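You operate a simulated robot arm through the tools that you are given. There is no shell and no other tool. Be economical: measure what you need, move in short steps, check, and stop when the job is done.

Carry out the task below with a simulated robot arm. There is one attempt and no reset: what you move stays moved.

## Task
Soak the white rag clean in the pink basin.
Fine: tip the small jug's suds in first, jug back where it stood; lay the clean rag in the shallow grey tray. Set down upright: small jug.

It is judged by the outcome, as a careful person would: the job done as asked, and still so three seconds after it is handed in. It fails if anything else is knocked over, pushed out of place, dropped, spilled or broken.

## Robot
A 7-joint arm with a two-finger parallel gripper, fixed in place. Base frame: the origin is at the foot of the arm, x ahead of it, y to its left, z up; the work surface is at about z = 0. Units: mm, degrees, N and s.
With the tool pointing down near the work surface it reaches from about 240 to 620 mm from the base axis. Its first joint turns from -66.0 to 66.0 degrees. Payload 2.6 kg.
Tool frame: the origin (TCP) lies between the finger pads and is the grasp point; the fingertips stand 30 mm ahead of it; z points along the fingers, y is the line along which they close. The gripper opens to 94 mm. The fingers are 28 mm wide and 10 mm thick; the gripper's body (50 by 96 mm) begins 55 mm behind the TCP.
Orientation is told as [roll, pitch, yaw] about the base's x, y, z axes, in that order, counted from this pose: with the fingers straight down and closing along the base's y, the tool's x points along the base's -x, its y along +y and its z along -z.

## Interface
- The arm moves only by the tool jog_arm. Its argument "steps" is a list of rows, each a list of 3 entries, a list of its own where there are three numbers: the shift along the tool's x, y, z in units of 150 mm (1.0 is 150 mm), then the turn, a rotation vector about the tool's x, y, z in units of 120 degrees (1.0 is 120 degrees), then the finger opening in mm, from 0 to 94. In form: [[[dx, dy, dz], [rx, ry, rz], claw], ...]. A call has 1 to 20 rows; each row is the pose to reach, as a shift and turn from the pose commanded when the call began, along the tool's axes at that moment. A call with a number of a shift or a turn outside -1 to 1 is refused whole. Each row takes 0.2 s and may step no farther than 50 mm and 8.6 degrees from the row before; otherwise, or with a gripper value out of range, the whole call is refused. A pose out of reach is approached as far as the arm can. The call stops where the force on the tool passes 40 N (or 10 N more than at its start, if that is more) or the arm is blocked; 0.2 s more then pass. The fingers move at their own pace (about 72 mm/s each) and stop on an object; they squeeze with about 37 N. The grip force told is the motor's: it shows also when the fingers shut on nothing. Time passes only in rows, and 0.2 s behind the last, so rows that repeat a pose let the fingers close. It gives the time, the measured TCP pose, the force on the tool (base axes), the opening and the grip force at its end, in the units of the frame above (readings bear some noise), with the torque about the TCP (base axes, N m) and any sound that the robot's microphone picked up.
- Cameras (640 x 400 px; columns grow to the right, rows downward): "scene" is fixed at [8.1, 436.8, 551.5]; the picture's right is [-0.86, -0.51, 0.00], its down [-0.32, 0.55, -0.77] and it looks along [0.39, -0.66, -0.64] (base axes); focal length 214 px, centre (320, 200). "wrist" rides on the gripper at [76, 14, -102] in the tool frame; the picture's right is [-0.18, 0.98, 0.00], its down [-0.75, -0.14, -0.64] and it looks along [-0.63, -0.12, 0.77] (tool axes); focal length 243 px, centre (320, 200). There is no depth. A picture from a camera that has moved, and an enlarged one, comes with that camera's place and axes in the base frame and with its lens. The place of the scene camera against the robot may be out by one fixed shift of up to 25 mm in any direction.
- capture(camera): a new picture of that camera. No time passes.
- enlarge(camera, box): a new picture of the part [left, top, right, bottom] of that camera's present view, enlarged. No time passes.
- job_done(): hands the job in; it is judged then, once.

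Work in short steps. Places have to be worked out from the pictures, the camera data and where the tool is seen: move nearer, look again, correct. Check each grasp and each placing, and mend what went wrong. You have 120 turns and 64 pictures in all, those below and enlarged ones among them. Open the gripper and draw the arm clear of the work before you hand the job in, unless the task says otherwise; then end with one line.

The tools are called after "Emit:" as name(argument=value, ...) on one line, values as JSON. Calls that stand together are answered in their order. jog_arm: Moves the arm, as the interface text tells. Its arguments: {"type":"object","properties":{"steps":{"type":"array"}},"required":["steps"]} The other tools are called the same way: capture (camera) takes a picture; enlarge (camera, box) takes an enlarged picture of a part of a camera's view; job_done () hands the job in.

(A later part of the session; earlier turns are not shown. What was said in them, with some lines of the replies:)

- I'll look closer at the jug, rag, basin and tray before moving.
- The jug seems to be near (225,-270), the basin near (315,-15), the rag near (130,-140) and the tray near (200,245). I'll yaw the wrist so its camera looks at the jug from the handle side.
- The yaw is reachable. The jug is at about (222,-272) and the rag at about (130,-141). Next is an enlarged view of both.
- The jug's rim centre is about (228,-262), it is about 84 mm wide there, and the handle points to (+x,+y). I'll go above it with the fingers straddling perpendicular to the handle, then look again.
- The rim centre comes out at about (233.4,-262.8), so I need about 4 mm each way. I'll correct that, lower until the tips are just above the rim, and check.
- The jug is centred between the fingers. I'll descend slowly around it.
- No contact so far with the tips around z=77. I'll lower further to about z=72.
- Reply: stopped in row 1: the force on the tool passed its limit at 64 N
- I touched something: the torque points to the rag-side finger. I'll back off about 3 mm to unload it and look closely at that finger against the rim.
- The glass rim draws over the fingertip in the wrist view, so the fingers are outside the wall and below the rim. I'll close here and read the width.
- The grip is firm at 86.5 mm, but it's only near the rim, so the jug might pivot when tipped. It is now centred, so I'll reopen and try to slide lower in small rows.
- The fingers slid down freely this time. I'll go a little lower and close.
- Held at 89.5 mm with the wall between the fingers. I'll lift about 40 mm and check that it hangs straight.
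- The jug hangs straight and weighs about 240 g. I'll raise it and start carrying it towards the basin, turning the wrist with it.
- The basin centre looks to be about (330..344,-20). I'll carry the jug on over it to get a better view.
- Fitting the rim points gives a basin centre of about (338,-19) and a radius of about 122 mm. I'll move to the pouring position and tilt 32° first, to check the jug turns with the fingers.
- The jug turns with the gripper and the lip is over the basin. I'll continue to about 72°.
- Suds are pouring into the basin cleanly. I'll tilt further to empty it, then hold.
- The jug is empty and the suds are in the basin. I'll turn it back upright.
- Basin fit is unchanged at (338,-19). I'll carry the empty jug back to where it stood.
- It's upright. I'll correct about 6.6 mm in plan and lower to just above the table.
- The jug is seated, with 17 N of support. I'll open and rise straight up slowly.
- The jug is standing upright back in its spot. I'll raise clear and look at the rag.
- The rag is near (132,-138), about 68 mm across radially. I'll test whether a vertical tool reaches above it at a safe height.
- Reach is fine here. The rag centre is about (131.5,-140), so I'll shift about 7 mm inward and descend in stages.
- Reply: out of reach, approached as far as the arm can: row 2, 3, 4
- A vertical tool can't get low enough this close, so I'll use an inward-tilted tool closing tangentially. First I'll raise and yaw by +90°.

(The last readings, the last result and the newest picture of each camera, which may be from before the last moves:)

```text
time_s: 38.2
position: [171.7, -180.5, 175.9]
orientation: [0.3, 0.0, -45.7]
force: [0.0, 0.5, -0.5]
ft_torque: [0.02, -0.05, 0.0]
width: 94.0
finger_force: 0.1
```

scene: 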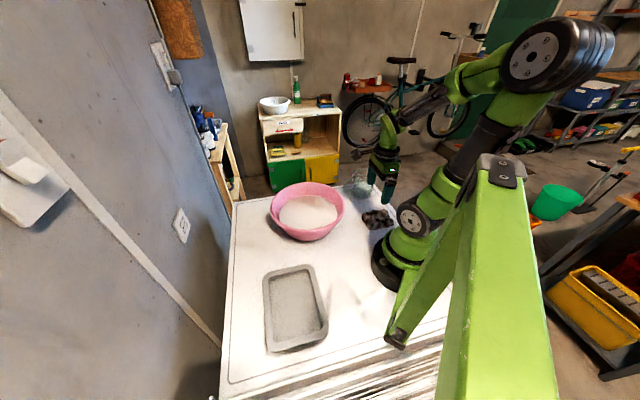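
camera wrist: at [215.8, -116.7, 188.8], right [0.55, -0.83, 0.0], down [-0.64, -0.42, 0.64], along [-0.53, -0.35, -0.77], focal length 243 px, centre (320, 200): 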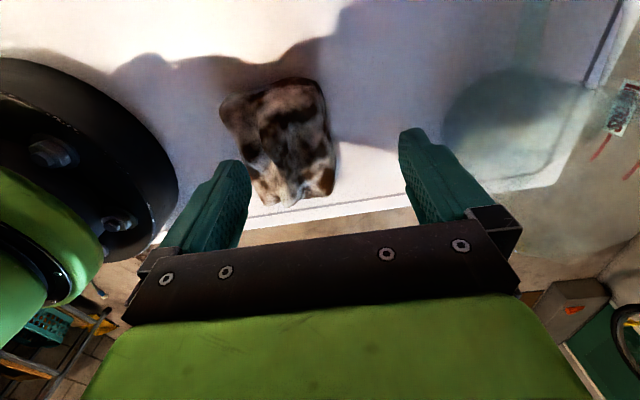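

Next: tilt 32° inward, ease closer, and look.

Emit:
jog_arm(steps=[[[0, 0, 0], [0, 0.0667, 0], 94], [[0.05, 0, 0], [0, 0.133, 0], 94], [[0.1, 0, 0.1], [0, 0.2, 0], 94], [[0.2, 0, 0.24], [0, 0.267, 0], 94]])

Emit:
capture(camera="wrist")

Emit:
capture(camera="scene")

```text
time_s: 39.2
position: [151.4, -160.2, 140.0]
orientation: [0.5, 32.1, -45.9]
force: [-0.3, 0.0, 0.5]
ft_torque: [-0.04, 0.02, 0.0]
width: 93.8
finger_force: 0.0
```

```text
22 pictures are left
camera wrist: at [155.0, -141.9, 268.7], right [0.82, 0.57, -0.09], down [0.58, -0.8, 0.14], along [0.01, -0.17, -0.99], focal length 243 px, centre (320, 200)
```

wrist: 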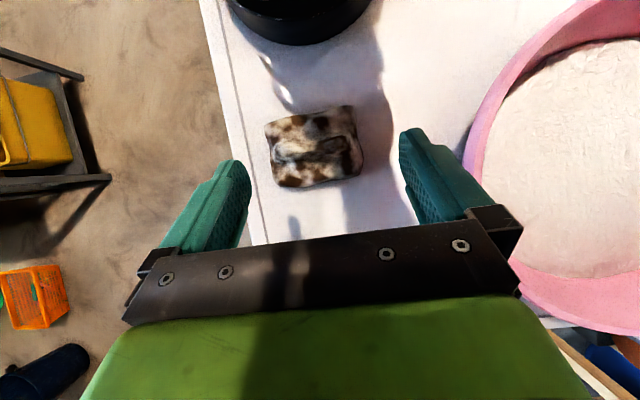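

```text
21 pictures are left
```

scene: 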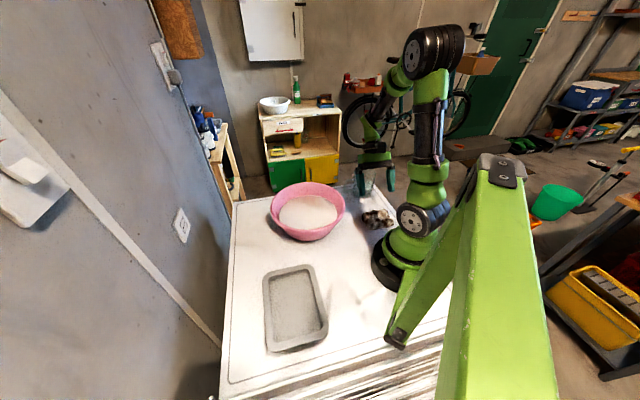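

This near-vertical view gives a rag centre of about (123,-144), 86 × 66 mm, with its long axis at about 47°. I'll align (yaw +3°, about -8 mm sideways) and lower to z≈85.

Emit:
jog_arm(steps=[[[-0.025, -0.018, 0.13], [0.004, 0, -0.007], 94], [[-0.05, -0.036, 0.26], [0.009, 0, -0.014], 94], [[-0.075, -0.054, 0.386], [0.0133, 0, -0.0212], 94]])

Emit:
capture(camera="wrist")

```text
time_s: 40.0
position: [130.5, -151.4, 84.8]
orientation: [0.4, 31.9, -42.8]
force: [-1.0, -0.6, 0.6]
ft_torque: [0.0, -0.01, 0.0]
width: 93.8
finger_force: 0.0
```

```text
20 pictures are left
camera wrist: at [132.1, -132.0, 212.8], right [0.78, 0.61, -0.09], down [0.62, -0.77, 0.15], along [0.02, -0.17, -0.99], focal length 243 px, centre (320, 200)
```

wrist: 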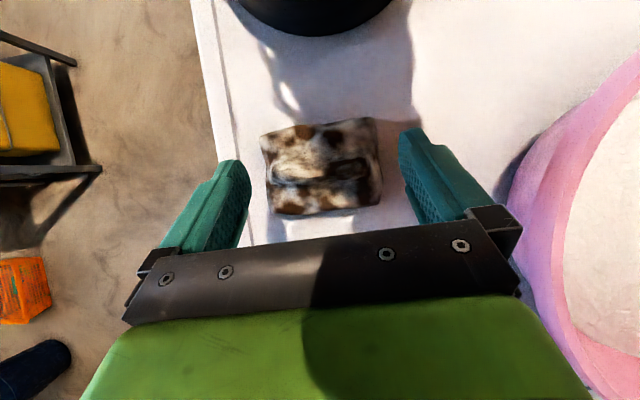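

Aligned to about 1 mm with 4–7 mm clearance each side. I'll descend vertically to z≈38.

Emit:
jog_arm(steps=[[[-0.033, 0, 0.053], [0, 0, 0], 94], [[-0.066, 0, 0.106], [0, 0, 0], 94], [[-0.1, 0, 0.16], [0, 0, 0], 94], [[-0.133, 0, 0.213], [0, 0, 0], 94], [[-0.166, 0, 0.266], [0, 0, 0], 94]])

Emit:
capture(camera="wrist")

```text
time_s: 40.8
position: [129.9, -151.9, 61.9]
orientation: [0.1, 32.0, -43.4]
force: [0.9, 1.6, 17.4]
ft_torque: [-0.52, 0.63, -0.07]
width: 92.8
finger_force: 0.1
stopped in row 4: the force on the tool passed its limit at 78 N (the readings are from after the stop); the commanded pose is now the measured one
```

```text
19 pictures are left
camera wrist: at [132.3, -132.6, 189.0], right [0.79, 0.61, -0.1], down [0.61, -0.78, 0.15], along [0.01, -0.17, -0.98], focal length 243 px, centre (320, 200)
```

wrist: 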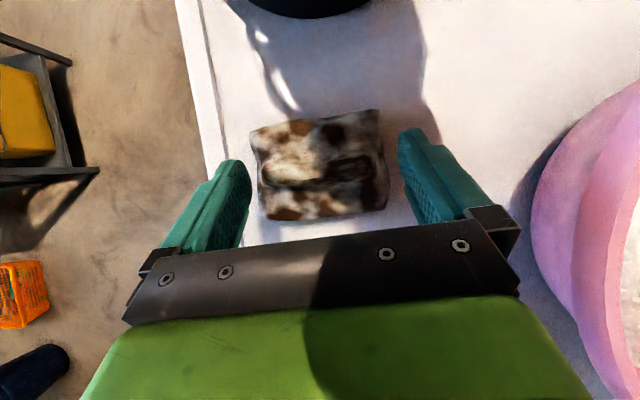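

The left finger touched the rag's edge; in the view the right gap is larger than the left. I'll lift slightly, shift about 2.5 mm left, and retry gently.

Emit:
jog_arm(steps=[[[0.028, -0.008, -0.045], [0, 0, 0], 94], [[0.028, -0.018, -0.045], [0, 0, 0], 94], [[0.014, -0.018, -0.023], [0, 0, 0], 94], [[0, -0.018, 0], [0, 0, 0], 94], [[-0.01, -0.018, 0.016], [0, 0, 0], 94], [[-0.02, -0.018, 0.032], [0, 0, 0], 94], [[-0.03, -0.018, 0.048], [0, 0, 0], 94]])

Emit:
enlarge(camera="wrist", box=[210, 90, 430, 230])

```text
time_s: 42.0
position: [128.3, -153.6, 61.2]
orientation: [-0.1, 31.9, -43.6]
force: [0.5, 0.5, 16.3]
ft_torque: [-0.49, 0.56, 0.03]
width: 93.7
finger_force: 0.0
stopped in row 5: the force on the tool passed its limit at 53 N (the readings are from after the stop); the commanded pose is now the measured one
```

```text
2.86 times, centred on (320, 160) of wrist
camera zoom: at [131.0, -134.8, 188.9], right [0.79, 0.6, -0.1], down [0.61, -0.78, 0.15], along [0.01, -0.18, -0.98], focal length 693 px, centre (320, 314)
```

zoom: 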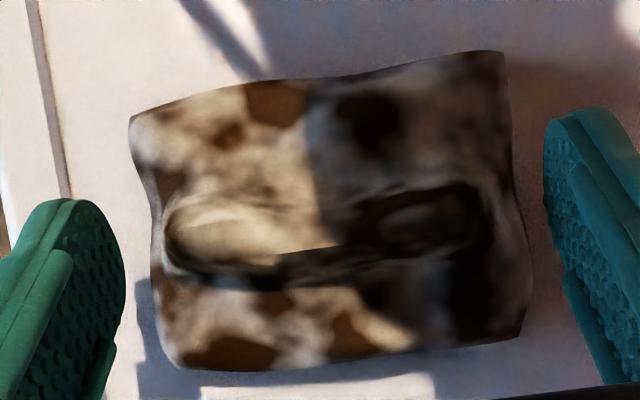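

Visually the left finger is clear, yet it still touches. As with the jug, this finger seems to be effectively about 2 mm fatter, so I'll shift 2 mm more to the left and retry.

Emit:
jog_arm(steps=[[[0.014, 0, -0.023], [0, 0, 0], 94], [[0.028, -0.007, -0.045], [0, 0, 0], 94], [[0.028, -0.014, -0.045], [0, 0, 0], 94], [[0.01, -0.014, -0.016], [0, 0, 0], 94], [[0, -0.014, 0], [0, 0, 0], 94], [[-0.01, -0.014, 0.016], [0, 0, 0], 94], [[-0.02, -0.014, 0.032], [0, 0, 0], 94], [[-0.03, -0.014, 0.048], [0, 0, 0], 94], [[-0.04, -0.014, 0.064], [0, 0, 0], 94]])

Emit:
enlarge(camera="scene", box=[330, 160, 430, 260])

```text
time_s: 44.0
position: [126.6, -156.1, 48.1]
orientation: [0.0, 32.0, -43.5]
force: [0.1, 0.1, 0.3]
ft_torque: [0.03, -0.04, 0.03]
width: 93.9
finger_force: 0.0
```

```text
4.00 times, centred on (380, 210) of scene
camera zoom: at [8.1, 436.8, 551.5], right [-0.86, -0.51, 0.0], down [-0.32, 0.55, -0.77], along [0.39, -0.66, -0.64], focal length 858 px, centre (80, 160)
```

zoom: 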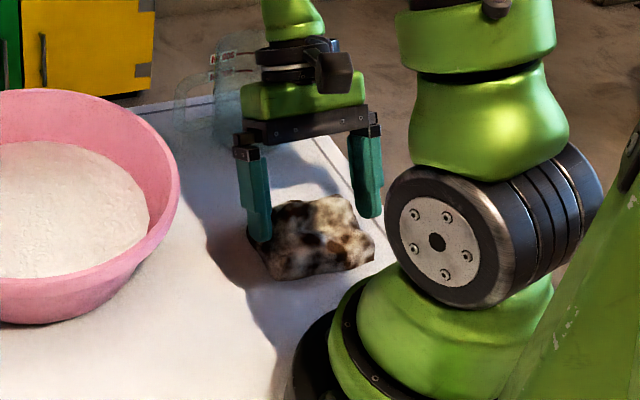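

That cleared it. I'll go about 9 mm lower and close on the rag.

Emit:
jog_arm(steps=[[[-0.01, 0, 0.016], [0, 0, 0], 94], [[-0.02, 0, 0.032], [0, 0, 0], 94], [[-0.032, 0, 0.051], [0, 0, 0], 94], [[-0.032, 0, 0.051], [0, 0, 0], 80], [[-0.032, 0, 0.051], [0, 0, 0], 60], [[-0.032, 0, 0.051], [0, 0, 0], 40], [[-0.032, 0, 0.051], [0, 0, 0], 30], [[-0.032, 0, 0.051], [0, 0, 0], 30]])

Emit:
capture(camera="wrist")

```text
time_s: 44.5
position: [128.1, -155.1, 48.7]
orientation: [0.1, 32.1, -43.6]
force: [0.1, 0.0, 13.1]
ft_torque: [-0.03, 0.09, 0.19]
width: 94.5
finger_force: 0.1
stopped in row 2: the force on the tool passed its limit at 52 N (the readings are from after the stop); the commanded pose is now the measured one
```

```text
16 pictures are left
camera wrist: at [130.2, -136.5, 176.2], right [0.79, 0.6, -0.1], down [0.61, -0.78, 0.14], along [0.01, -0.17, -0.98], focal length 243 px, centre (320, 200)
```

wrist: 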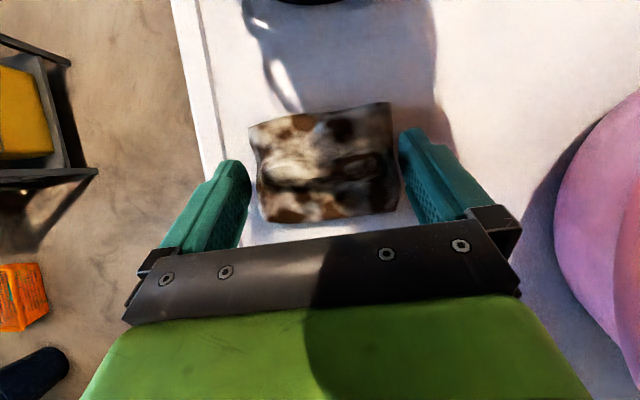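

The contact is now symmetric with the tips at z≈15–22, alongside the lower half of the rag. I'll lift 1 mm and close here.

Emit:
jog_arm(steps=[[[0.004, 0, -0.006], [0, 0, 0], 84], [[0.004, 0, -0.006], [0, 0, 0], 70], [[0.004, 0, -0.006], [0, 0, 0], 50], [[0.004, 0, -0.006], [0, 0, 0], 30], [[0.004, 0, -0.006], [0, 0, 0], 20], [[0.004, 0, -0.006], [0, 0, 0], 20]])

Emit:
capture(camera="wrist")

```text
time_s: 45.9
position: [127.3, -154.8, 49.0]
orientation: [0.0, 32.0, -43.7]
force: [0.7, -0.4, -0.4]
ft_torque: [-0.04, -0.01, 0.0]
width: 91.1
finger_force: 36.4
```

```text
15 pictures are left
camera wrist: at [129.8, -136.5, 176.7], right [0.79, 0.6, -0.1], down [0.61, -0.78, 0.14], along [0.01, -0.17, -0.98], focal length 243 px, centre (320, 200)
```

wrist: 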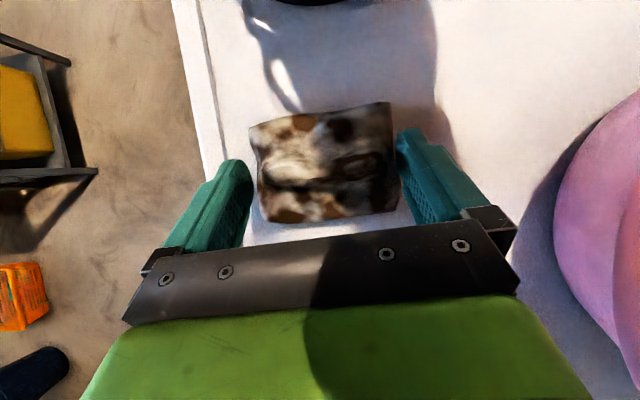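

It's gripped at 91 mm with full force. I'll lift vertically about 45 mm and check.

Emit:
jog_arm(steps=[[[0.035, 0, -0.056], [0, 0, 0], 20], [[0.07, 0, -0.113], [0, 0, 0], 20], [[0.11, 0, -0.178], [0, 0, 0], 20], [[0.16, 0, -0.255], [0, 0, 0], 20]])

Emit:
enlarge(camera="scene", box=[330, 150, 430, 250])

```text
time_s: 46.9
position: [126.5, -154.2, 94.0]
orientation: [0.1, 32.1, -43.5]
force: [0.4, 0.3, -0.5]
ft_torque: [-0.02, 0.0, 0.02]
width: 91.1
finger_force: 37.0
```

```text
4.00 times, centred on (380, 200) of scene
camera zoom: at [8.1, 436.8, 551.5], right [-0.86, -0.51, 0.0], down [-0.32, 0.55, -0.77], along [0.39, -0.66, -0.64], focal length 858 px, centre (80, 200)
```

zoom: 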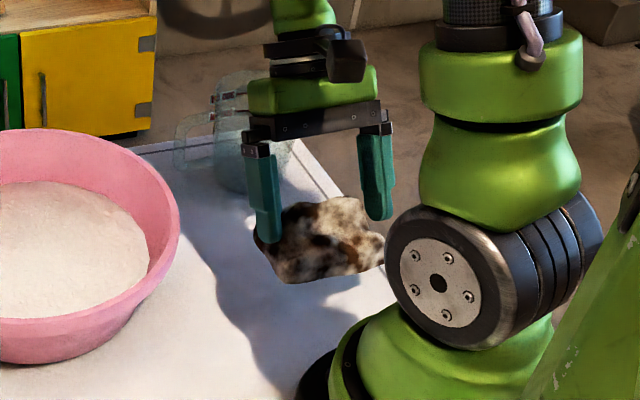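

The rag is held. I'll move up and outward while bringing the tool back to vertical.

Emit:
jog_arm(steps=[[[0.024, 0, -0.19], [0, 0, 0], 20], [[0.048, 0, -0.38], [0, -0.05, 0], 20], [[0.072, 0, -0.57], [0, -0.1, 0], 20], [[0.096, 0, -0.76], [0, -0.15, 0], 20], [[0.12, 0, -0.947], [0, -0.21, 0], 20], [[0.12, 0, -0.947], [0, -0.267, 0], 20]])

Emit:
capture(camera="wrist")

```text
time_s: 48.3
position: [171.0, -198.3, 224.0]
orientation: [-0.1, -0.1, -43.6]
force: [0.0, 0.0, -0.5]
ft_torque: [-0.03, 0.04, 0.04]
width: 90.9
finger_force: 36.9
```

```text
13 pictures are left
camera wrist: at [125.5, -132.9, 326.7], right [0.81, 0.59, 0.0], down [0.45, -0.62, 0.64], along [0.38, -0.52, -0.77], focal length 243 px, centre (320, 200)
```

wrist: 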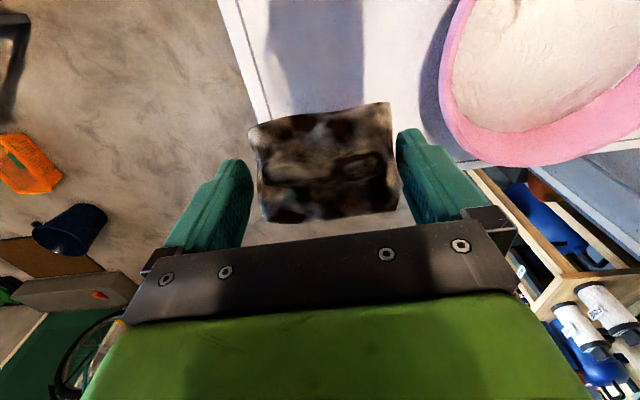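

The rag is secure. I'll carry it over the basin.

Emit:
jog_arm(steps=[[[-0.02, 0.19, 0], [0, 0, -0.04], 20], [[-0.04, 0.38, 0], [0, 0, -0.08], 20], [[-0.05, 0.57, 0], [0, 0, -0.12], 20], [[-0.04, 0.76, 0], [0, 0, -0.16], 20], [[-0.02, 0.95, 0], [0, 0, -0.2], 20]])

```text
time_s: 49.5
position: [271.0, -94.9, 225.6]
orientation: [0.0, 0.1, -19.5]
force: [0.2, 0.0, -1.2]
ft_torque: [0.0, 0.02, -0.01]
width: 90.9
finger_force: 36.4
```

Emit:
jog_arm(steps=[[[-0.1, 0.21, 0], [0, 0, -0.046], 20], [[-0.2, 0.43, 0], [0, 0, -0.092], 20], [[-0.302, 0.645, 0], [0, 0, -0.1375], 20]])

Emit:
capture(camera="wrist")

```text
time_s: 50.3
position: [345.9, -18.8, 223.5]
orientation: [0.1, 0.0, -3.0]
force: [-0.7, -0.9, -0.6]
ft_torque: [0.0, -0.02, -0.01]
width: 90.9
finger_force: 36.9
```

```text
12 pictures are left
camera wrist: at [271.4, 0.9, 326.9], right [0.23, 0.97, 0.0], down [0.75, -0.18, 0.64], along [0.62, -0.15, -0.77], focal length 243 px, centre (320, 200)
```

wrist: 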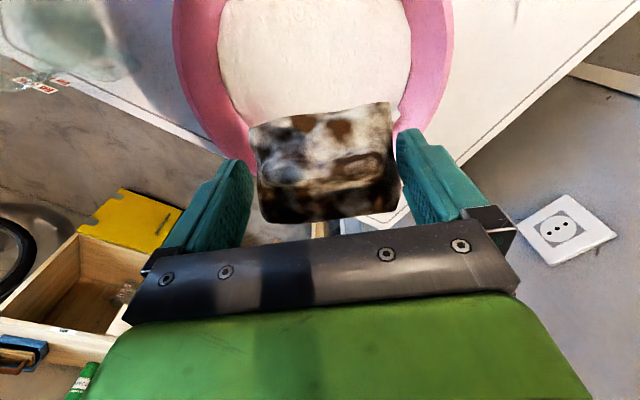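

The basin centre is confirmed at about (333,-18). I'll tilt so the rag lies flat, then lower towards the water.

Emit:
jog_arm(steps=[[[0, 0, 0], [0, 0.0667, 0], 20], [[0, 0, 0], [0, 0.133, 0], 20], [[0, 0, 0.1], [0, 0.2, 0], 20], [[0, 0, 0.3], [0, 0.267, 0], 20], [[0, 0, 0.5], [0, 0.267, 0], 20], [[0, 0, 0.65], [0, 0.267, 0], 20], [[0, 0, 0.77], [0, 0.267, 0], 20]])

Emit:
enlarge(camera="scene", box=[240, 120, 400, 250])

```text
time_s: 51.9
position: [346.4, -19.8, 108.6]
orientation: [0.2, 32.0, -3.0]
force: [-0.6, 0.9, -0.7]
ft_torque: [-0.01, -0.03, 0.0]
width: 91.0
finger_force: 36.7
```

```text
3.08 times, centred on (320, 185) of scene
camera zoom: at [8.1, 436.8, 551.5], right [-0.86, -0.51, 0.0], down [-0.32, 0.55, -0.77], along [0.39, -0.66, -0.64], focal length 660 px, centre (320, 246)
```

zoom: 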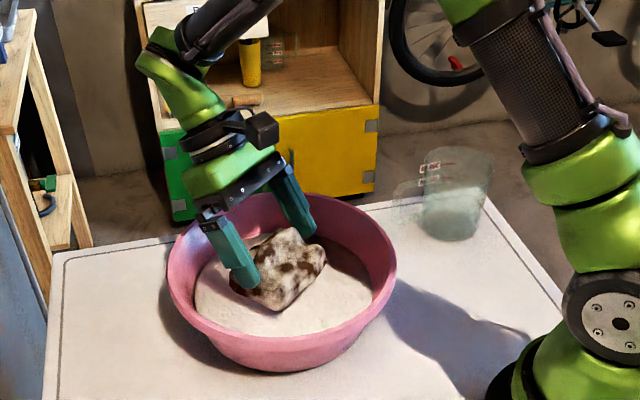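

It's centred over the water. I'll lower to z≈63 to immerse the rag, and hold.

Emit:
jog_arm(steps=[[[-0.035, 0, 0.057], [0, 0, 0], 20], [[-0.07, 0, 0.113], [0, 0, 0], 20], [[-0.1, 0, 0.16], [0, 0, 0], 20], [[-0.13, 0, 0.208], [0, 0, 0], 20], [[-0.16, 0, 0.256], [0, 0, 0], 20], [[-0.16, 0, 0.256], [0, 0, 0], 20], [[-0.16, 0, 0.256], [0, 0, 0], 20], [[-0.16, 0, 0.256], [0, 0, 0], 20], [[-0.16, 0, 0.256], [0, 0, 0], 20]])

Emit:
enlarge(camera="scene", box=[240, 120, 400, 250])

```text
time_s: 53.9
position: [346.8, -20.3, 62.7]
orientation: [0.1, 32.0, -3.0]
force: [0.0, -0.1, -0.1]
ft_torque: [-0.02, 0.03, -0.01]
width: 91.0
finger_force: 37.1
```

```text
3.08 times, centred on (320, 185) of scene
camera zoom: at [8.1, 436.8, 551.5], right [-0.86, -0.51, 0.0], down [-0.32, 0.55, -0.77], along [0.39, -0.66, -0.64], focal length 660 px, centre (320, 246)
```

zoom: 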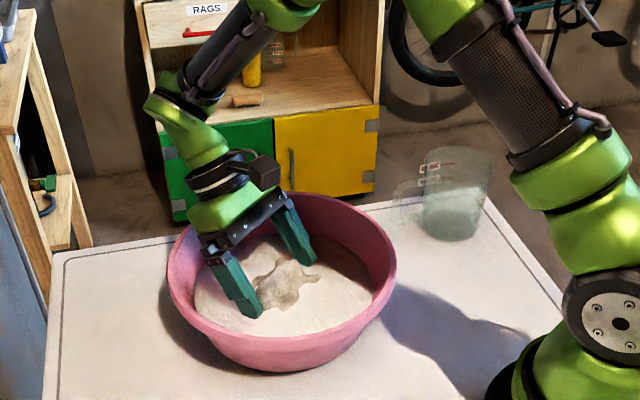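

It's mostly submerged and getting lighter. I'll go 10 mm deeper and swish gently for a few seconds.

Emit:
jog_arm(steps=[[[-0.018, 0, 0.028], [0, 0, 0], 20], [[-0.035, 0, 0.057], [0, 0, 0], 20], [[-0.035, 0.04, 0.057], [0, 0, 0], 20], [[-0.035, 0.08, 0.057], [0, 0, 0], 20], [[-0.035, 0.04, 0.057], [0, 0, 0], 20], [[-0.035, 0, 0.057], [0, 0, 0], 20], [[-0.035, -0.04, 0.057], [0, 0, 0], 20], [[-0.035, -0.08, 0.057], [0, 0, 0], 20], [[-0.035, -0.04, 0.057], [0, 0, 0], 20], [[-0.035, 0, 0.057], [0, 0, 0], 20], [[-0.035, 0, 0.057], [0, 0, 0], 20], [[-0.035, 0, 0.057], [0, 0, 0], 20], [[-0.035, 0, 0.057], [0, 0, 0], 20], [[-0.035, 0, 0.057], [0, 0, 0], 20], [[-0.035, 0, 0.057], [0, 0, 0], 20], [[-0.035, 0, 0.057], [0, 0, 0], 20], [[-0.035, 0, 0.057], [0, 0, 0], 20], [[-0.035, 0, 0.057], [0, 0, 0], 20], [[-0.035, 0, 0.057], [0, 0, 0], 20], [[-0.035, 0, 0.057], [0, 0, 0], 20]])

Emit:
enlarge(camera="scene", box=[240, 120, 400, 250])

```text
time_s: 56.0
position: [345.6, -27.8, 55.3]
orientation: [-0.5, 32.1, -3.4]
force: [-1.0, -1.8, 6.6]
ft_torque: [0.23, -0.02, 0.01]
width: 91.1
finger_force: 37.2
stopped in row 10: the force on the tool passed its limit at 43 N (the readings are from after the stop); the commanded pose is now the measured one
```

```text
3.08 times, centred on (320, 185) of scene
camera zoom: at [8.1, 436.8, 551.5], right [-0.86, -0.51, 0.0], down [-0.32, 0.55, -0.77], along [0.39, -0.66, -0.64], focal length 660 px, centre (320, 246)
```

zoom: 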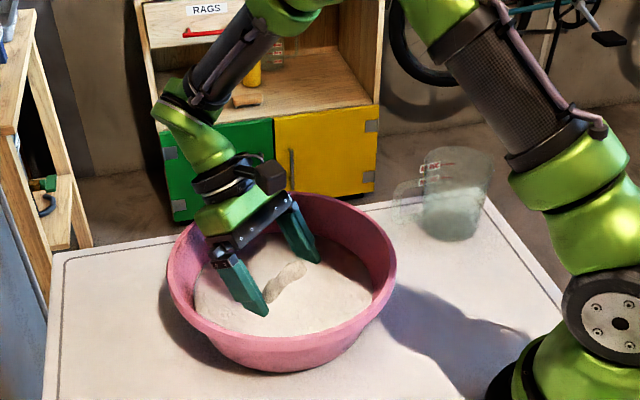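

I lightly touched the basin floor, and the basin hasn't moved. I'll rise 4 mm, recentre, and hold to soak for about 3 s.

Emit:
jog_arm(steps=[[[0.014, 0, -0.023], [0, 0, 0], 20], [[0.014, 0.025, -0.023], [0, 0, 0], 20], [[0.014, 0.05, -0.023], [0, 0, 0], 20], [[0.014, 0.05, -0.023], [0, 0, 0], 20], [[0.014, 0.05, -0.023], [0, 0, 0], 20], [[0.014, 0.05, -0.023], [0, 0, 0], 20], [[0.014, 0.05, -0.023], [0, 0, 0], 20], [[0.014, 0.05, -0.023], [0, 0, 0], 20], [[0.014, 0.05, -0.023], [0, 0, 0], 20], [[0.014, 0.05, -0.023], [0, 0, 0], 20], [[0.014, 0.05, -0.023], [0, 0, 0], 20], [[0.014, 0.05, -0.023], [0, 0, 0], 20], [[0.014, 0.05, -0.023], [0, 0, 0], 20], [[0.014, 0.05, -0.023], [0, 0, 0], 20], [[0.014, 0.05, -0.023], [0, 0, 0], 20], [[0.014, 0.05, -0.023], [0, 0, 0], 20], [[0.014, 0.05, -0.023], [0, 0, 0], 20], [[0.014, 0.05, -0.023], [0, 0, 0], 20]])

```text
time_s: 59.8
position: [345.1, -20.9, 58.5]
orientation: [-0.4, 32.1, -3.4]
force: [-0.4, 0.2, -1.0]
ft_torque: [0.01, -0.04, 0.0]
width: 91.0
finger_force: 37.2
```

Soaked for about 7 s in all. I'll lift it above the water, let it drip over the basin, and inspect it.

Emit:
jog_arm(steps=[[[0.07, 0, -0.113], [0, 0, 0], 20], [[0.14, 0, -0.226], [0, 0, 0], 20], [[0.21, 0, -0.34], [0, 0, 0], 20], [[0.28, 0, -0.45], [0, 0, 0], 20], [[0.28, 0, -0.45], [0, 0, 0], 20], [[0.28, 0, -0.45], [0, 0, 0], 20], [[0.28, 0, -0.45], [0, 0, 0], 20], [[0.28, 0, -0.45], [0, 0, 0], 20], [[0.28, 0, -0.45], [0, 0, 0], 20], [[0.28, 0, -0.45], [0, 0, 0], 20], [[0.28, 0, -0.45], [0, 0, 0], 20], [[0.28, 0, -0.45], [0, 0, 0], 20]])

Emit:
capture(camera="wrist")

Emit:
enlarge(camera="scene", box=[240, 120, 400, 250])

```text
time_s: 62.4
position: [345.4, -19.9, 138.0]
orientation: [-0.4, 32.1, -3.3]
force: [-0.6, -0.8, -0.9]
ft_torque: [0.04, 0.0, -0.03]
width: 90.6
finger_force: 37.3
```

```text
8 pictures are left
camera wrist: at [337.2, -2.7, 264.9], right [0.21, 0.97, -0.11], down [0.97, -0.19, 0.14], along [0.12, -0.13, -0.98], focal length 243 px, centre (320, 200)
```

wrist: 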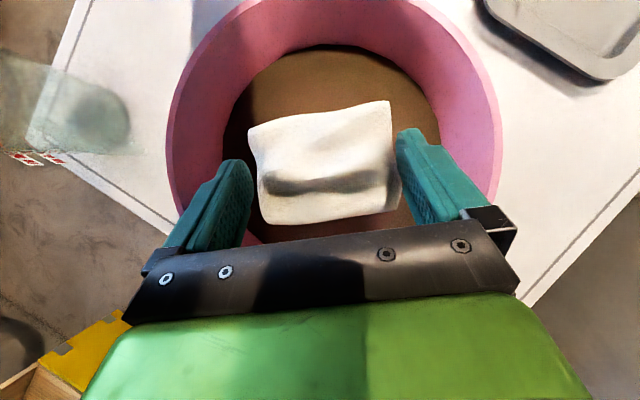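

```text
3.08 times, centred on (320, 185) of scene
camera zoom: at [8.1, 436.8, 551.5], right [-0.86, -0.51, 0.0], down [-0.32, 0.55, -0.77], along [0.39, -0.66, -0.64], focal length 660 px, centre (320, 246)
```

zoom: 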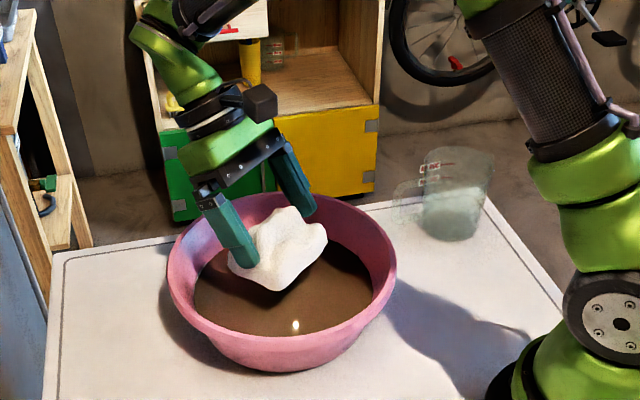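

The rag is clean white and the water is brown. Next: the tray, centred at about (200,258) with its long axis at about 137°. I'll lift first, then swing over.

Emit:
jog_arm(steps=[[[0.177, 0, -0.283], [0, 0, 0], 20], [[0.237, 0.18, -0.245], [0.022, 0, -0.036], 20], [[0.297, 0.366, -0.208], [0.045, 0, -0.072], 20], [[0.357, 0.549, -0.17], [0.067, 0, -0.107], 20], [[0.417, 0.732, -0.132], [0.089, 0, -0.143], 20], [[0.476, 0.914, -0.095], [0.1117, 0, -0.1788], 20]])

```text
time_s: 63.8
position: [301.3, 119.9, 184.8]
orientation: [-0.6, 32.4, 21.9]
force: [0.2, -0.2, -1.4]
ft_torque: [0.0, -0.02, 0.0]
width: 90.8
finger_force: 36.8
```

Emit:
jog_arm(steps=[[[0.033, 0.194, 0.02], [0.021, 0, -0.034], 20], [[0.065, 0.387, 0.041], [0.042, 0, -0.068], 20], [[0.098, 0.58, 0.061], [0.064, 0, -0.102], 20], [[0.13, 0.774, 0.082], [0.085, 0, -0.136], 20], [[0.163, 0.968, 0.102], [0.106, 0, -0.1696], 20]])

Emit:
capture(camera="wrist")

```text
time_s: 65.0
position: [220.1, 242.3, 187.7]
orientation: [-0.3, 32.4, 46.0]
force: [1.3, 0.1, 0.1]
ft_torque: [0.01, -0.03, 0.05]
width: 90.9
finger_force: 36.9
```

```text
6 pictures are left
camera wrist: at [202.4, 247.5, 315.1], right [-0.6, 0.79, -0.1], down [0.78, 0.61, 0.14], along [0.17, 0.0, -0.98], focal length 243 px, centre (320, 200)
```

wrist: 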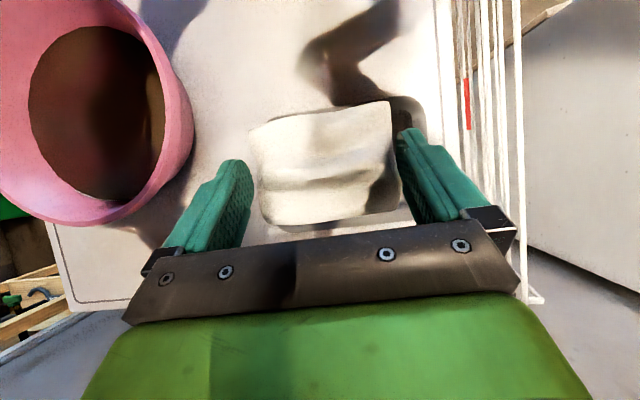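

The rag hides most of the tray from above. I'll check the alignment with the scene camera.

Emit:
enlarge(camera="scene", box=[230, 220, 390, 360])

```text
2.86 times, centred on (310, 290) of scene
camera zoom: at [8.2, 436.8, 551.5], right [-0.86, -0.51, 0.0], down [-0.32, 0.55, -0.77], along [0.39, -0.66, -0.64], focal length 613 px, centre (349, -57)
```

zoom: 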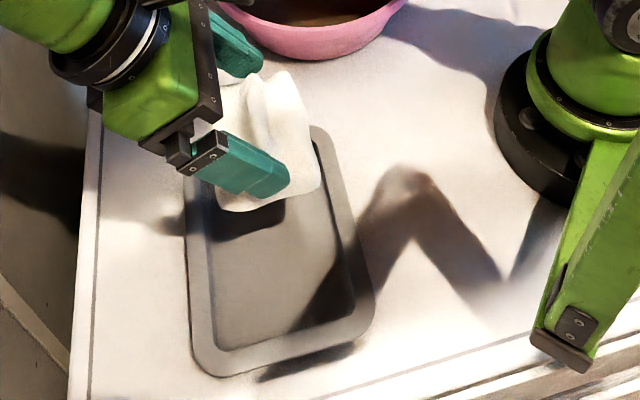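

Tray centre comes out at about (206,252) after correcting the scene camera by the fingertip. I'll shift (-7,+17) and lower to z≈88.

Emit:
jog_arm(steps=[[[-0.041, 0.112, 0.02], [0, 0, 0], 20], [[-0.13, 0.112, 0.16], [0, 0, 0], 20], [[-0.22, 0.112, 0.29], [0, 0, 0], 20], [[-0.31, 0.112, 0.42], [0, 0, 0], 20], [[-0.395, 0.112, 0.54], [0, 0, 0], 20]])

Emit:
enlarge(camera="scene", box=[230, 220, 390, 360])

```text
time_s: 66.2
position: [212.2, 260.3, 85.4]
orientation: [-0.2, 32.3, 46.1]
force: [-0.1, -0.3, -0.7]
ft_torque: [0.02, 0.01, 0.0]
width: 90.9
finger_force: 36.6
```

```text
2.86 times, centred on (310, 290) of scene
camera zoom: at [8.1, 436.8, 551.5], right [-0.86, -0.51, 0.0], down [-0.32, 0.55, -0.77], along [0.39, -0.66, -0.64], focal length 613 px, centre (349, -57)
```

zoom: 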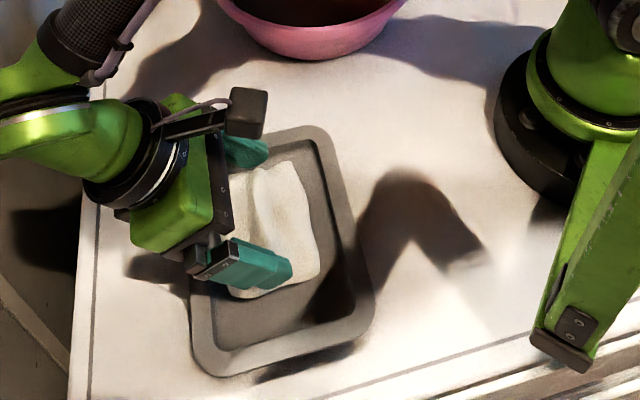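

It's nearly centred. I'll nudge 9 mm inward and 4 mm back, then lower to z≈62.

Emit:
jog_arm(steps=[[[0.05, -0.027, 0.032], [0, 0, 0], 20], [[0.023, -0.027, 0.075], [0, 0, 0], 20], [[-0.003, -0.027, 0.119], [0, 0, 0], 20], [[-0.03, -0.027, 0.162], [0, 0, 0], 20]])

Emit:
enlarge(camera="scene", box=[250, 240, 350, 360])

```text
time_s: 67.2
position: [208.5, 251.3, 61.7]
orientation: [-0.1, 32.5, 46.0]
force: [0.3, 0.8, 0.2]
ft_torque: [0.04, 0.01, 0.02]
width: 90.9
finger_force: 37.1
```

```text
3.33 times, centred on (300, 300) of scene
camera zoom: at [8.1, 436.8, 551.5], right [-0.86, -0.51, 0.0], down [-0.32, 0.55, -0.77], along [0.39, -0.66, -0.64], focal length 715 px, centre (387, -133)
```

zoom: 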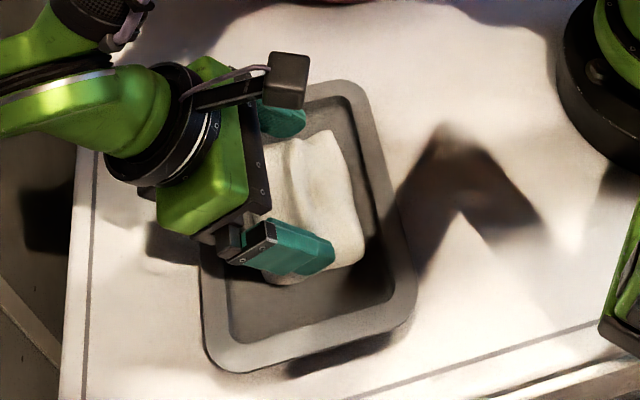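

Well inside the tray. I'll lower slowly until it touches.

Emit:
jog_arm(steps=[[[-0.005, 0.015, 0.008], [0, 0, 0], 20], [[-0.011, 0.03, 0.017], [0, 0, 0], 20], [[-0.016, 0.03, 0.025], [0, 0, 0], 20], [[-0.021, 0.03, 0.034], [0, 0, 0], 20]])

```text
time_s: 68.2
position: [205.0, 253.8, 56.8]
orientation: [-0.2, 32.5, 46.0]
force: [0.8, -0.4, 0.2]
ft_torque: [0.02, 0.01, 0.0]
width: 91.1
finger_force: 37.2
```

Emit:
jog_arm(steps=[[[-0.004, 0, 0.006], [0, 0, 0], 20], [[-0.007, 0, 0.011], [0, 0, 0], 20], [[-0.011, 0, 0.017], [0, 0, 0], 20]])

```text
time_s: 69.0
position: [205.8, 253.2, 53.0]
orientation: [-0.2, 32.4, 46.0]
force: [-1.2, -1.0, 8.6]
ft_torque: [0.35, 0.12, 0.05]
width: 91.0
finger_force: 37.3
```

It's touching the tray floor. I'll ease 1 mm further, open, and withdraw straight up slowly.

Emit:
jog_arm(steps=[[[-0.0035, 0, 0.0055], [0, 0, 0], 20], [[-0.0035, 0, 0.0055], [0, 0, 0], 94], [[-0.0035, 0, 0.0055], [0, 0, 0], 94], [[-0.0035, 0, 0.0055], [0, 0, 0], 94], [[0.007, 0, -0.011], [0, 0, 0], 94], [[0.018, 0, -0.028], [0, 0, 0], 94], [[0.035, 0, -0.056], [0, 0, 0], 94], [[0.07, 0, -0.113], [0, 0, 0], 94], [[0.14, 0, -0.226], [0, 0, 0], 94]])

Emit:
enlarge(camera="scene", box=[250, 240, 350, 360])

```text
time_s: 71.0
position: [205.1, 255.2, 93.2]
orientation: [-0.1, 32.3, 46.0]
force: [0.1, 0.1, 0.2]
ft_torque: [0.02, -0.02, 0.0]
width: 93.8
finger_force: 0.0
```

```text
3.33 times, centred on (300, 300) of scene
camera zoom: at [8.1, 436.8, 551.5], right [-0.86, -0.51, 0.0], down [-0.32, 0.55, -0.77], along [0.39, -0.66, -0.64], focal length 715 px, centre (387, -133)
```

zoom: 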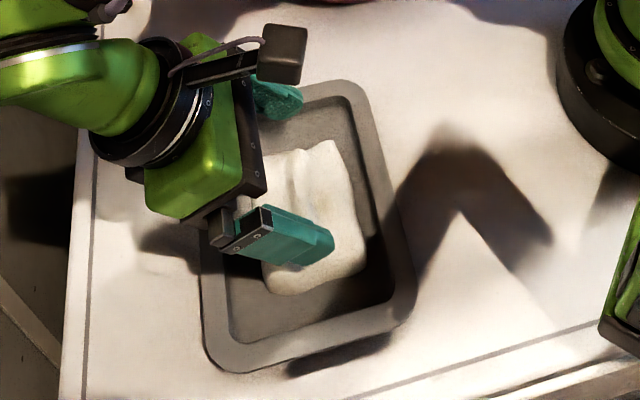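

The rag lies in the tray, released. I'll raise the arm well clear.

Emit:
jog_arm(steps=[[[0.1, 0, -0.16], [0, 0, 0], 94], [[0.21, 0, -0.33], [0, 0, 0], 94], [[0.32, 0, -0.51], [0, 0, 0], 94], [[0.43, 0, -0.69], [0, 0, 0], 94], [[0.46, -0.2, -0.735], [0, 0, 0], 94], [[0.46, -0.45, -0.735], [0, 0, 0], 94], [[0.46, -0.7, -0.735], [0, 0, 0], 94], [[0.46, -0.95, -0.735], [0, 0, 0], 94]])

Emit:
enlarge(camera="scene", box=[200, 140, 440, 370])

```text
time_s: 72.8
position: [308.3, 155.1, 225.9]
orientation: [-0.2, 32.4, 46.2]
force: [-0.7, -0.9, 0.2]
ft_torque: [0.01, -0.01, 0.0]
width: 94.0
finger_force: 0.1
```

```text
1.74 times, centred on (320, 255) of scene
camera zoom: at [8.1, 436.8, 551.5], right [-0.86, -0.51, 0.0], down [-0.32, 0.55, -0.77], along [0.39, -0.66, -0.64], focal length 373 px, centre (320, 104)
```

zoom: 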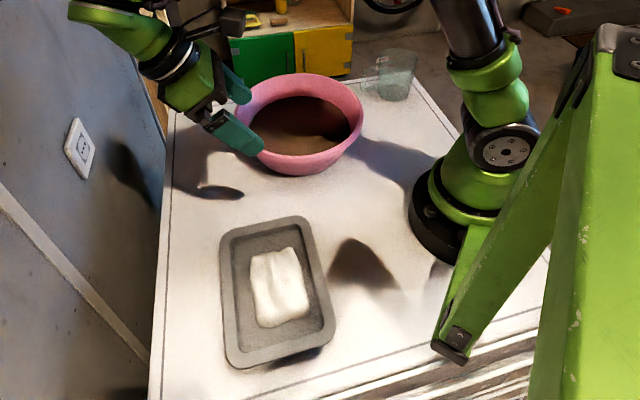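

Everything is in place: the white rag lies in the tray, the jug stands upright in its spot, the basin hasn't moved, and the gripper is open and clear. Handing in.

Emit:
job_done()

```text
The job is handed in.
```

The suds went into the pink basin, the rag soaked until it was white and now lies in the shallow grey tray, and the small jug stands upright within a few millimetres of where it stood.
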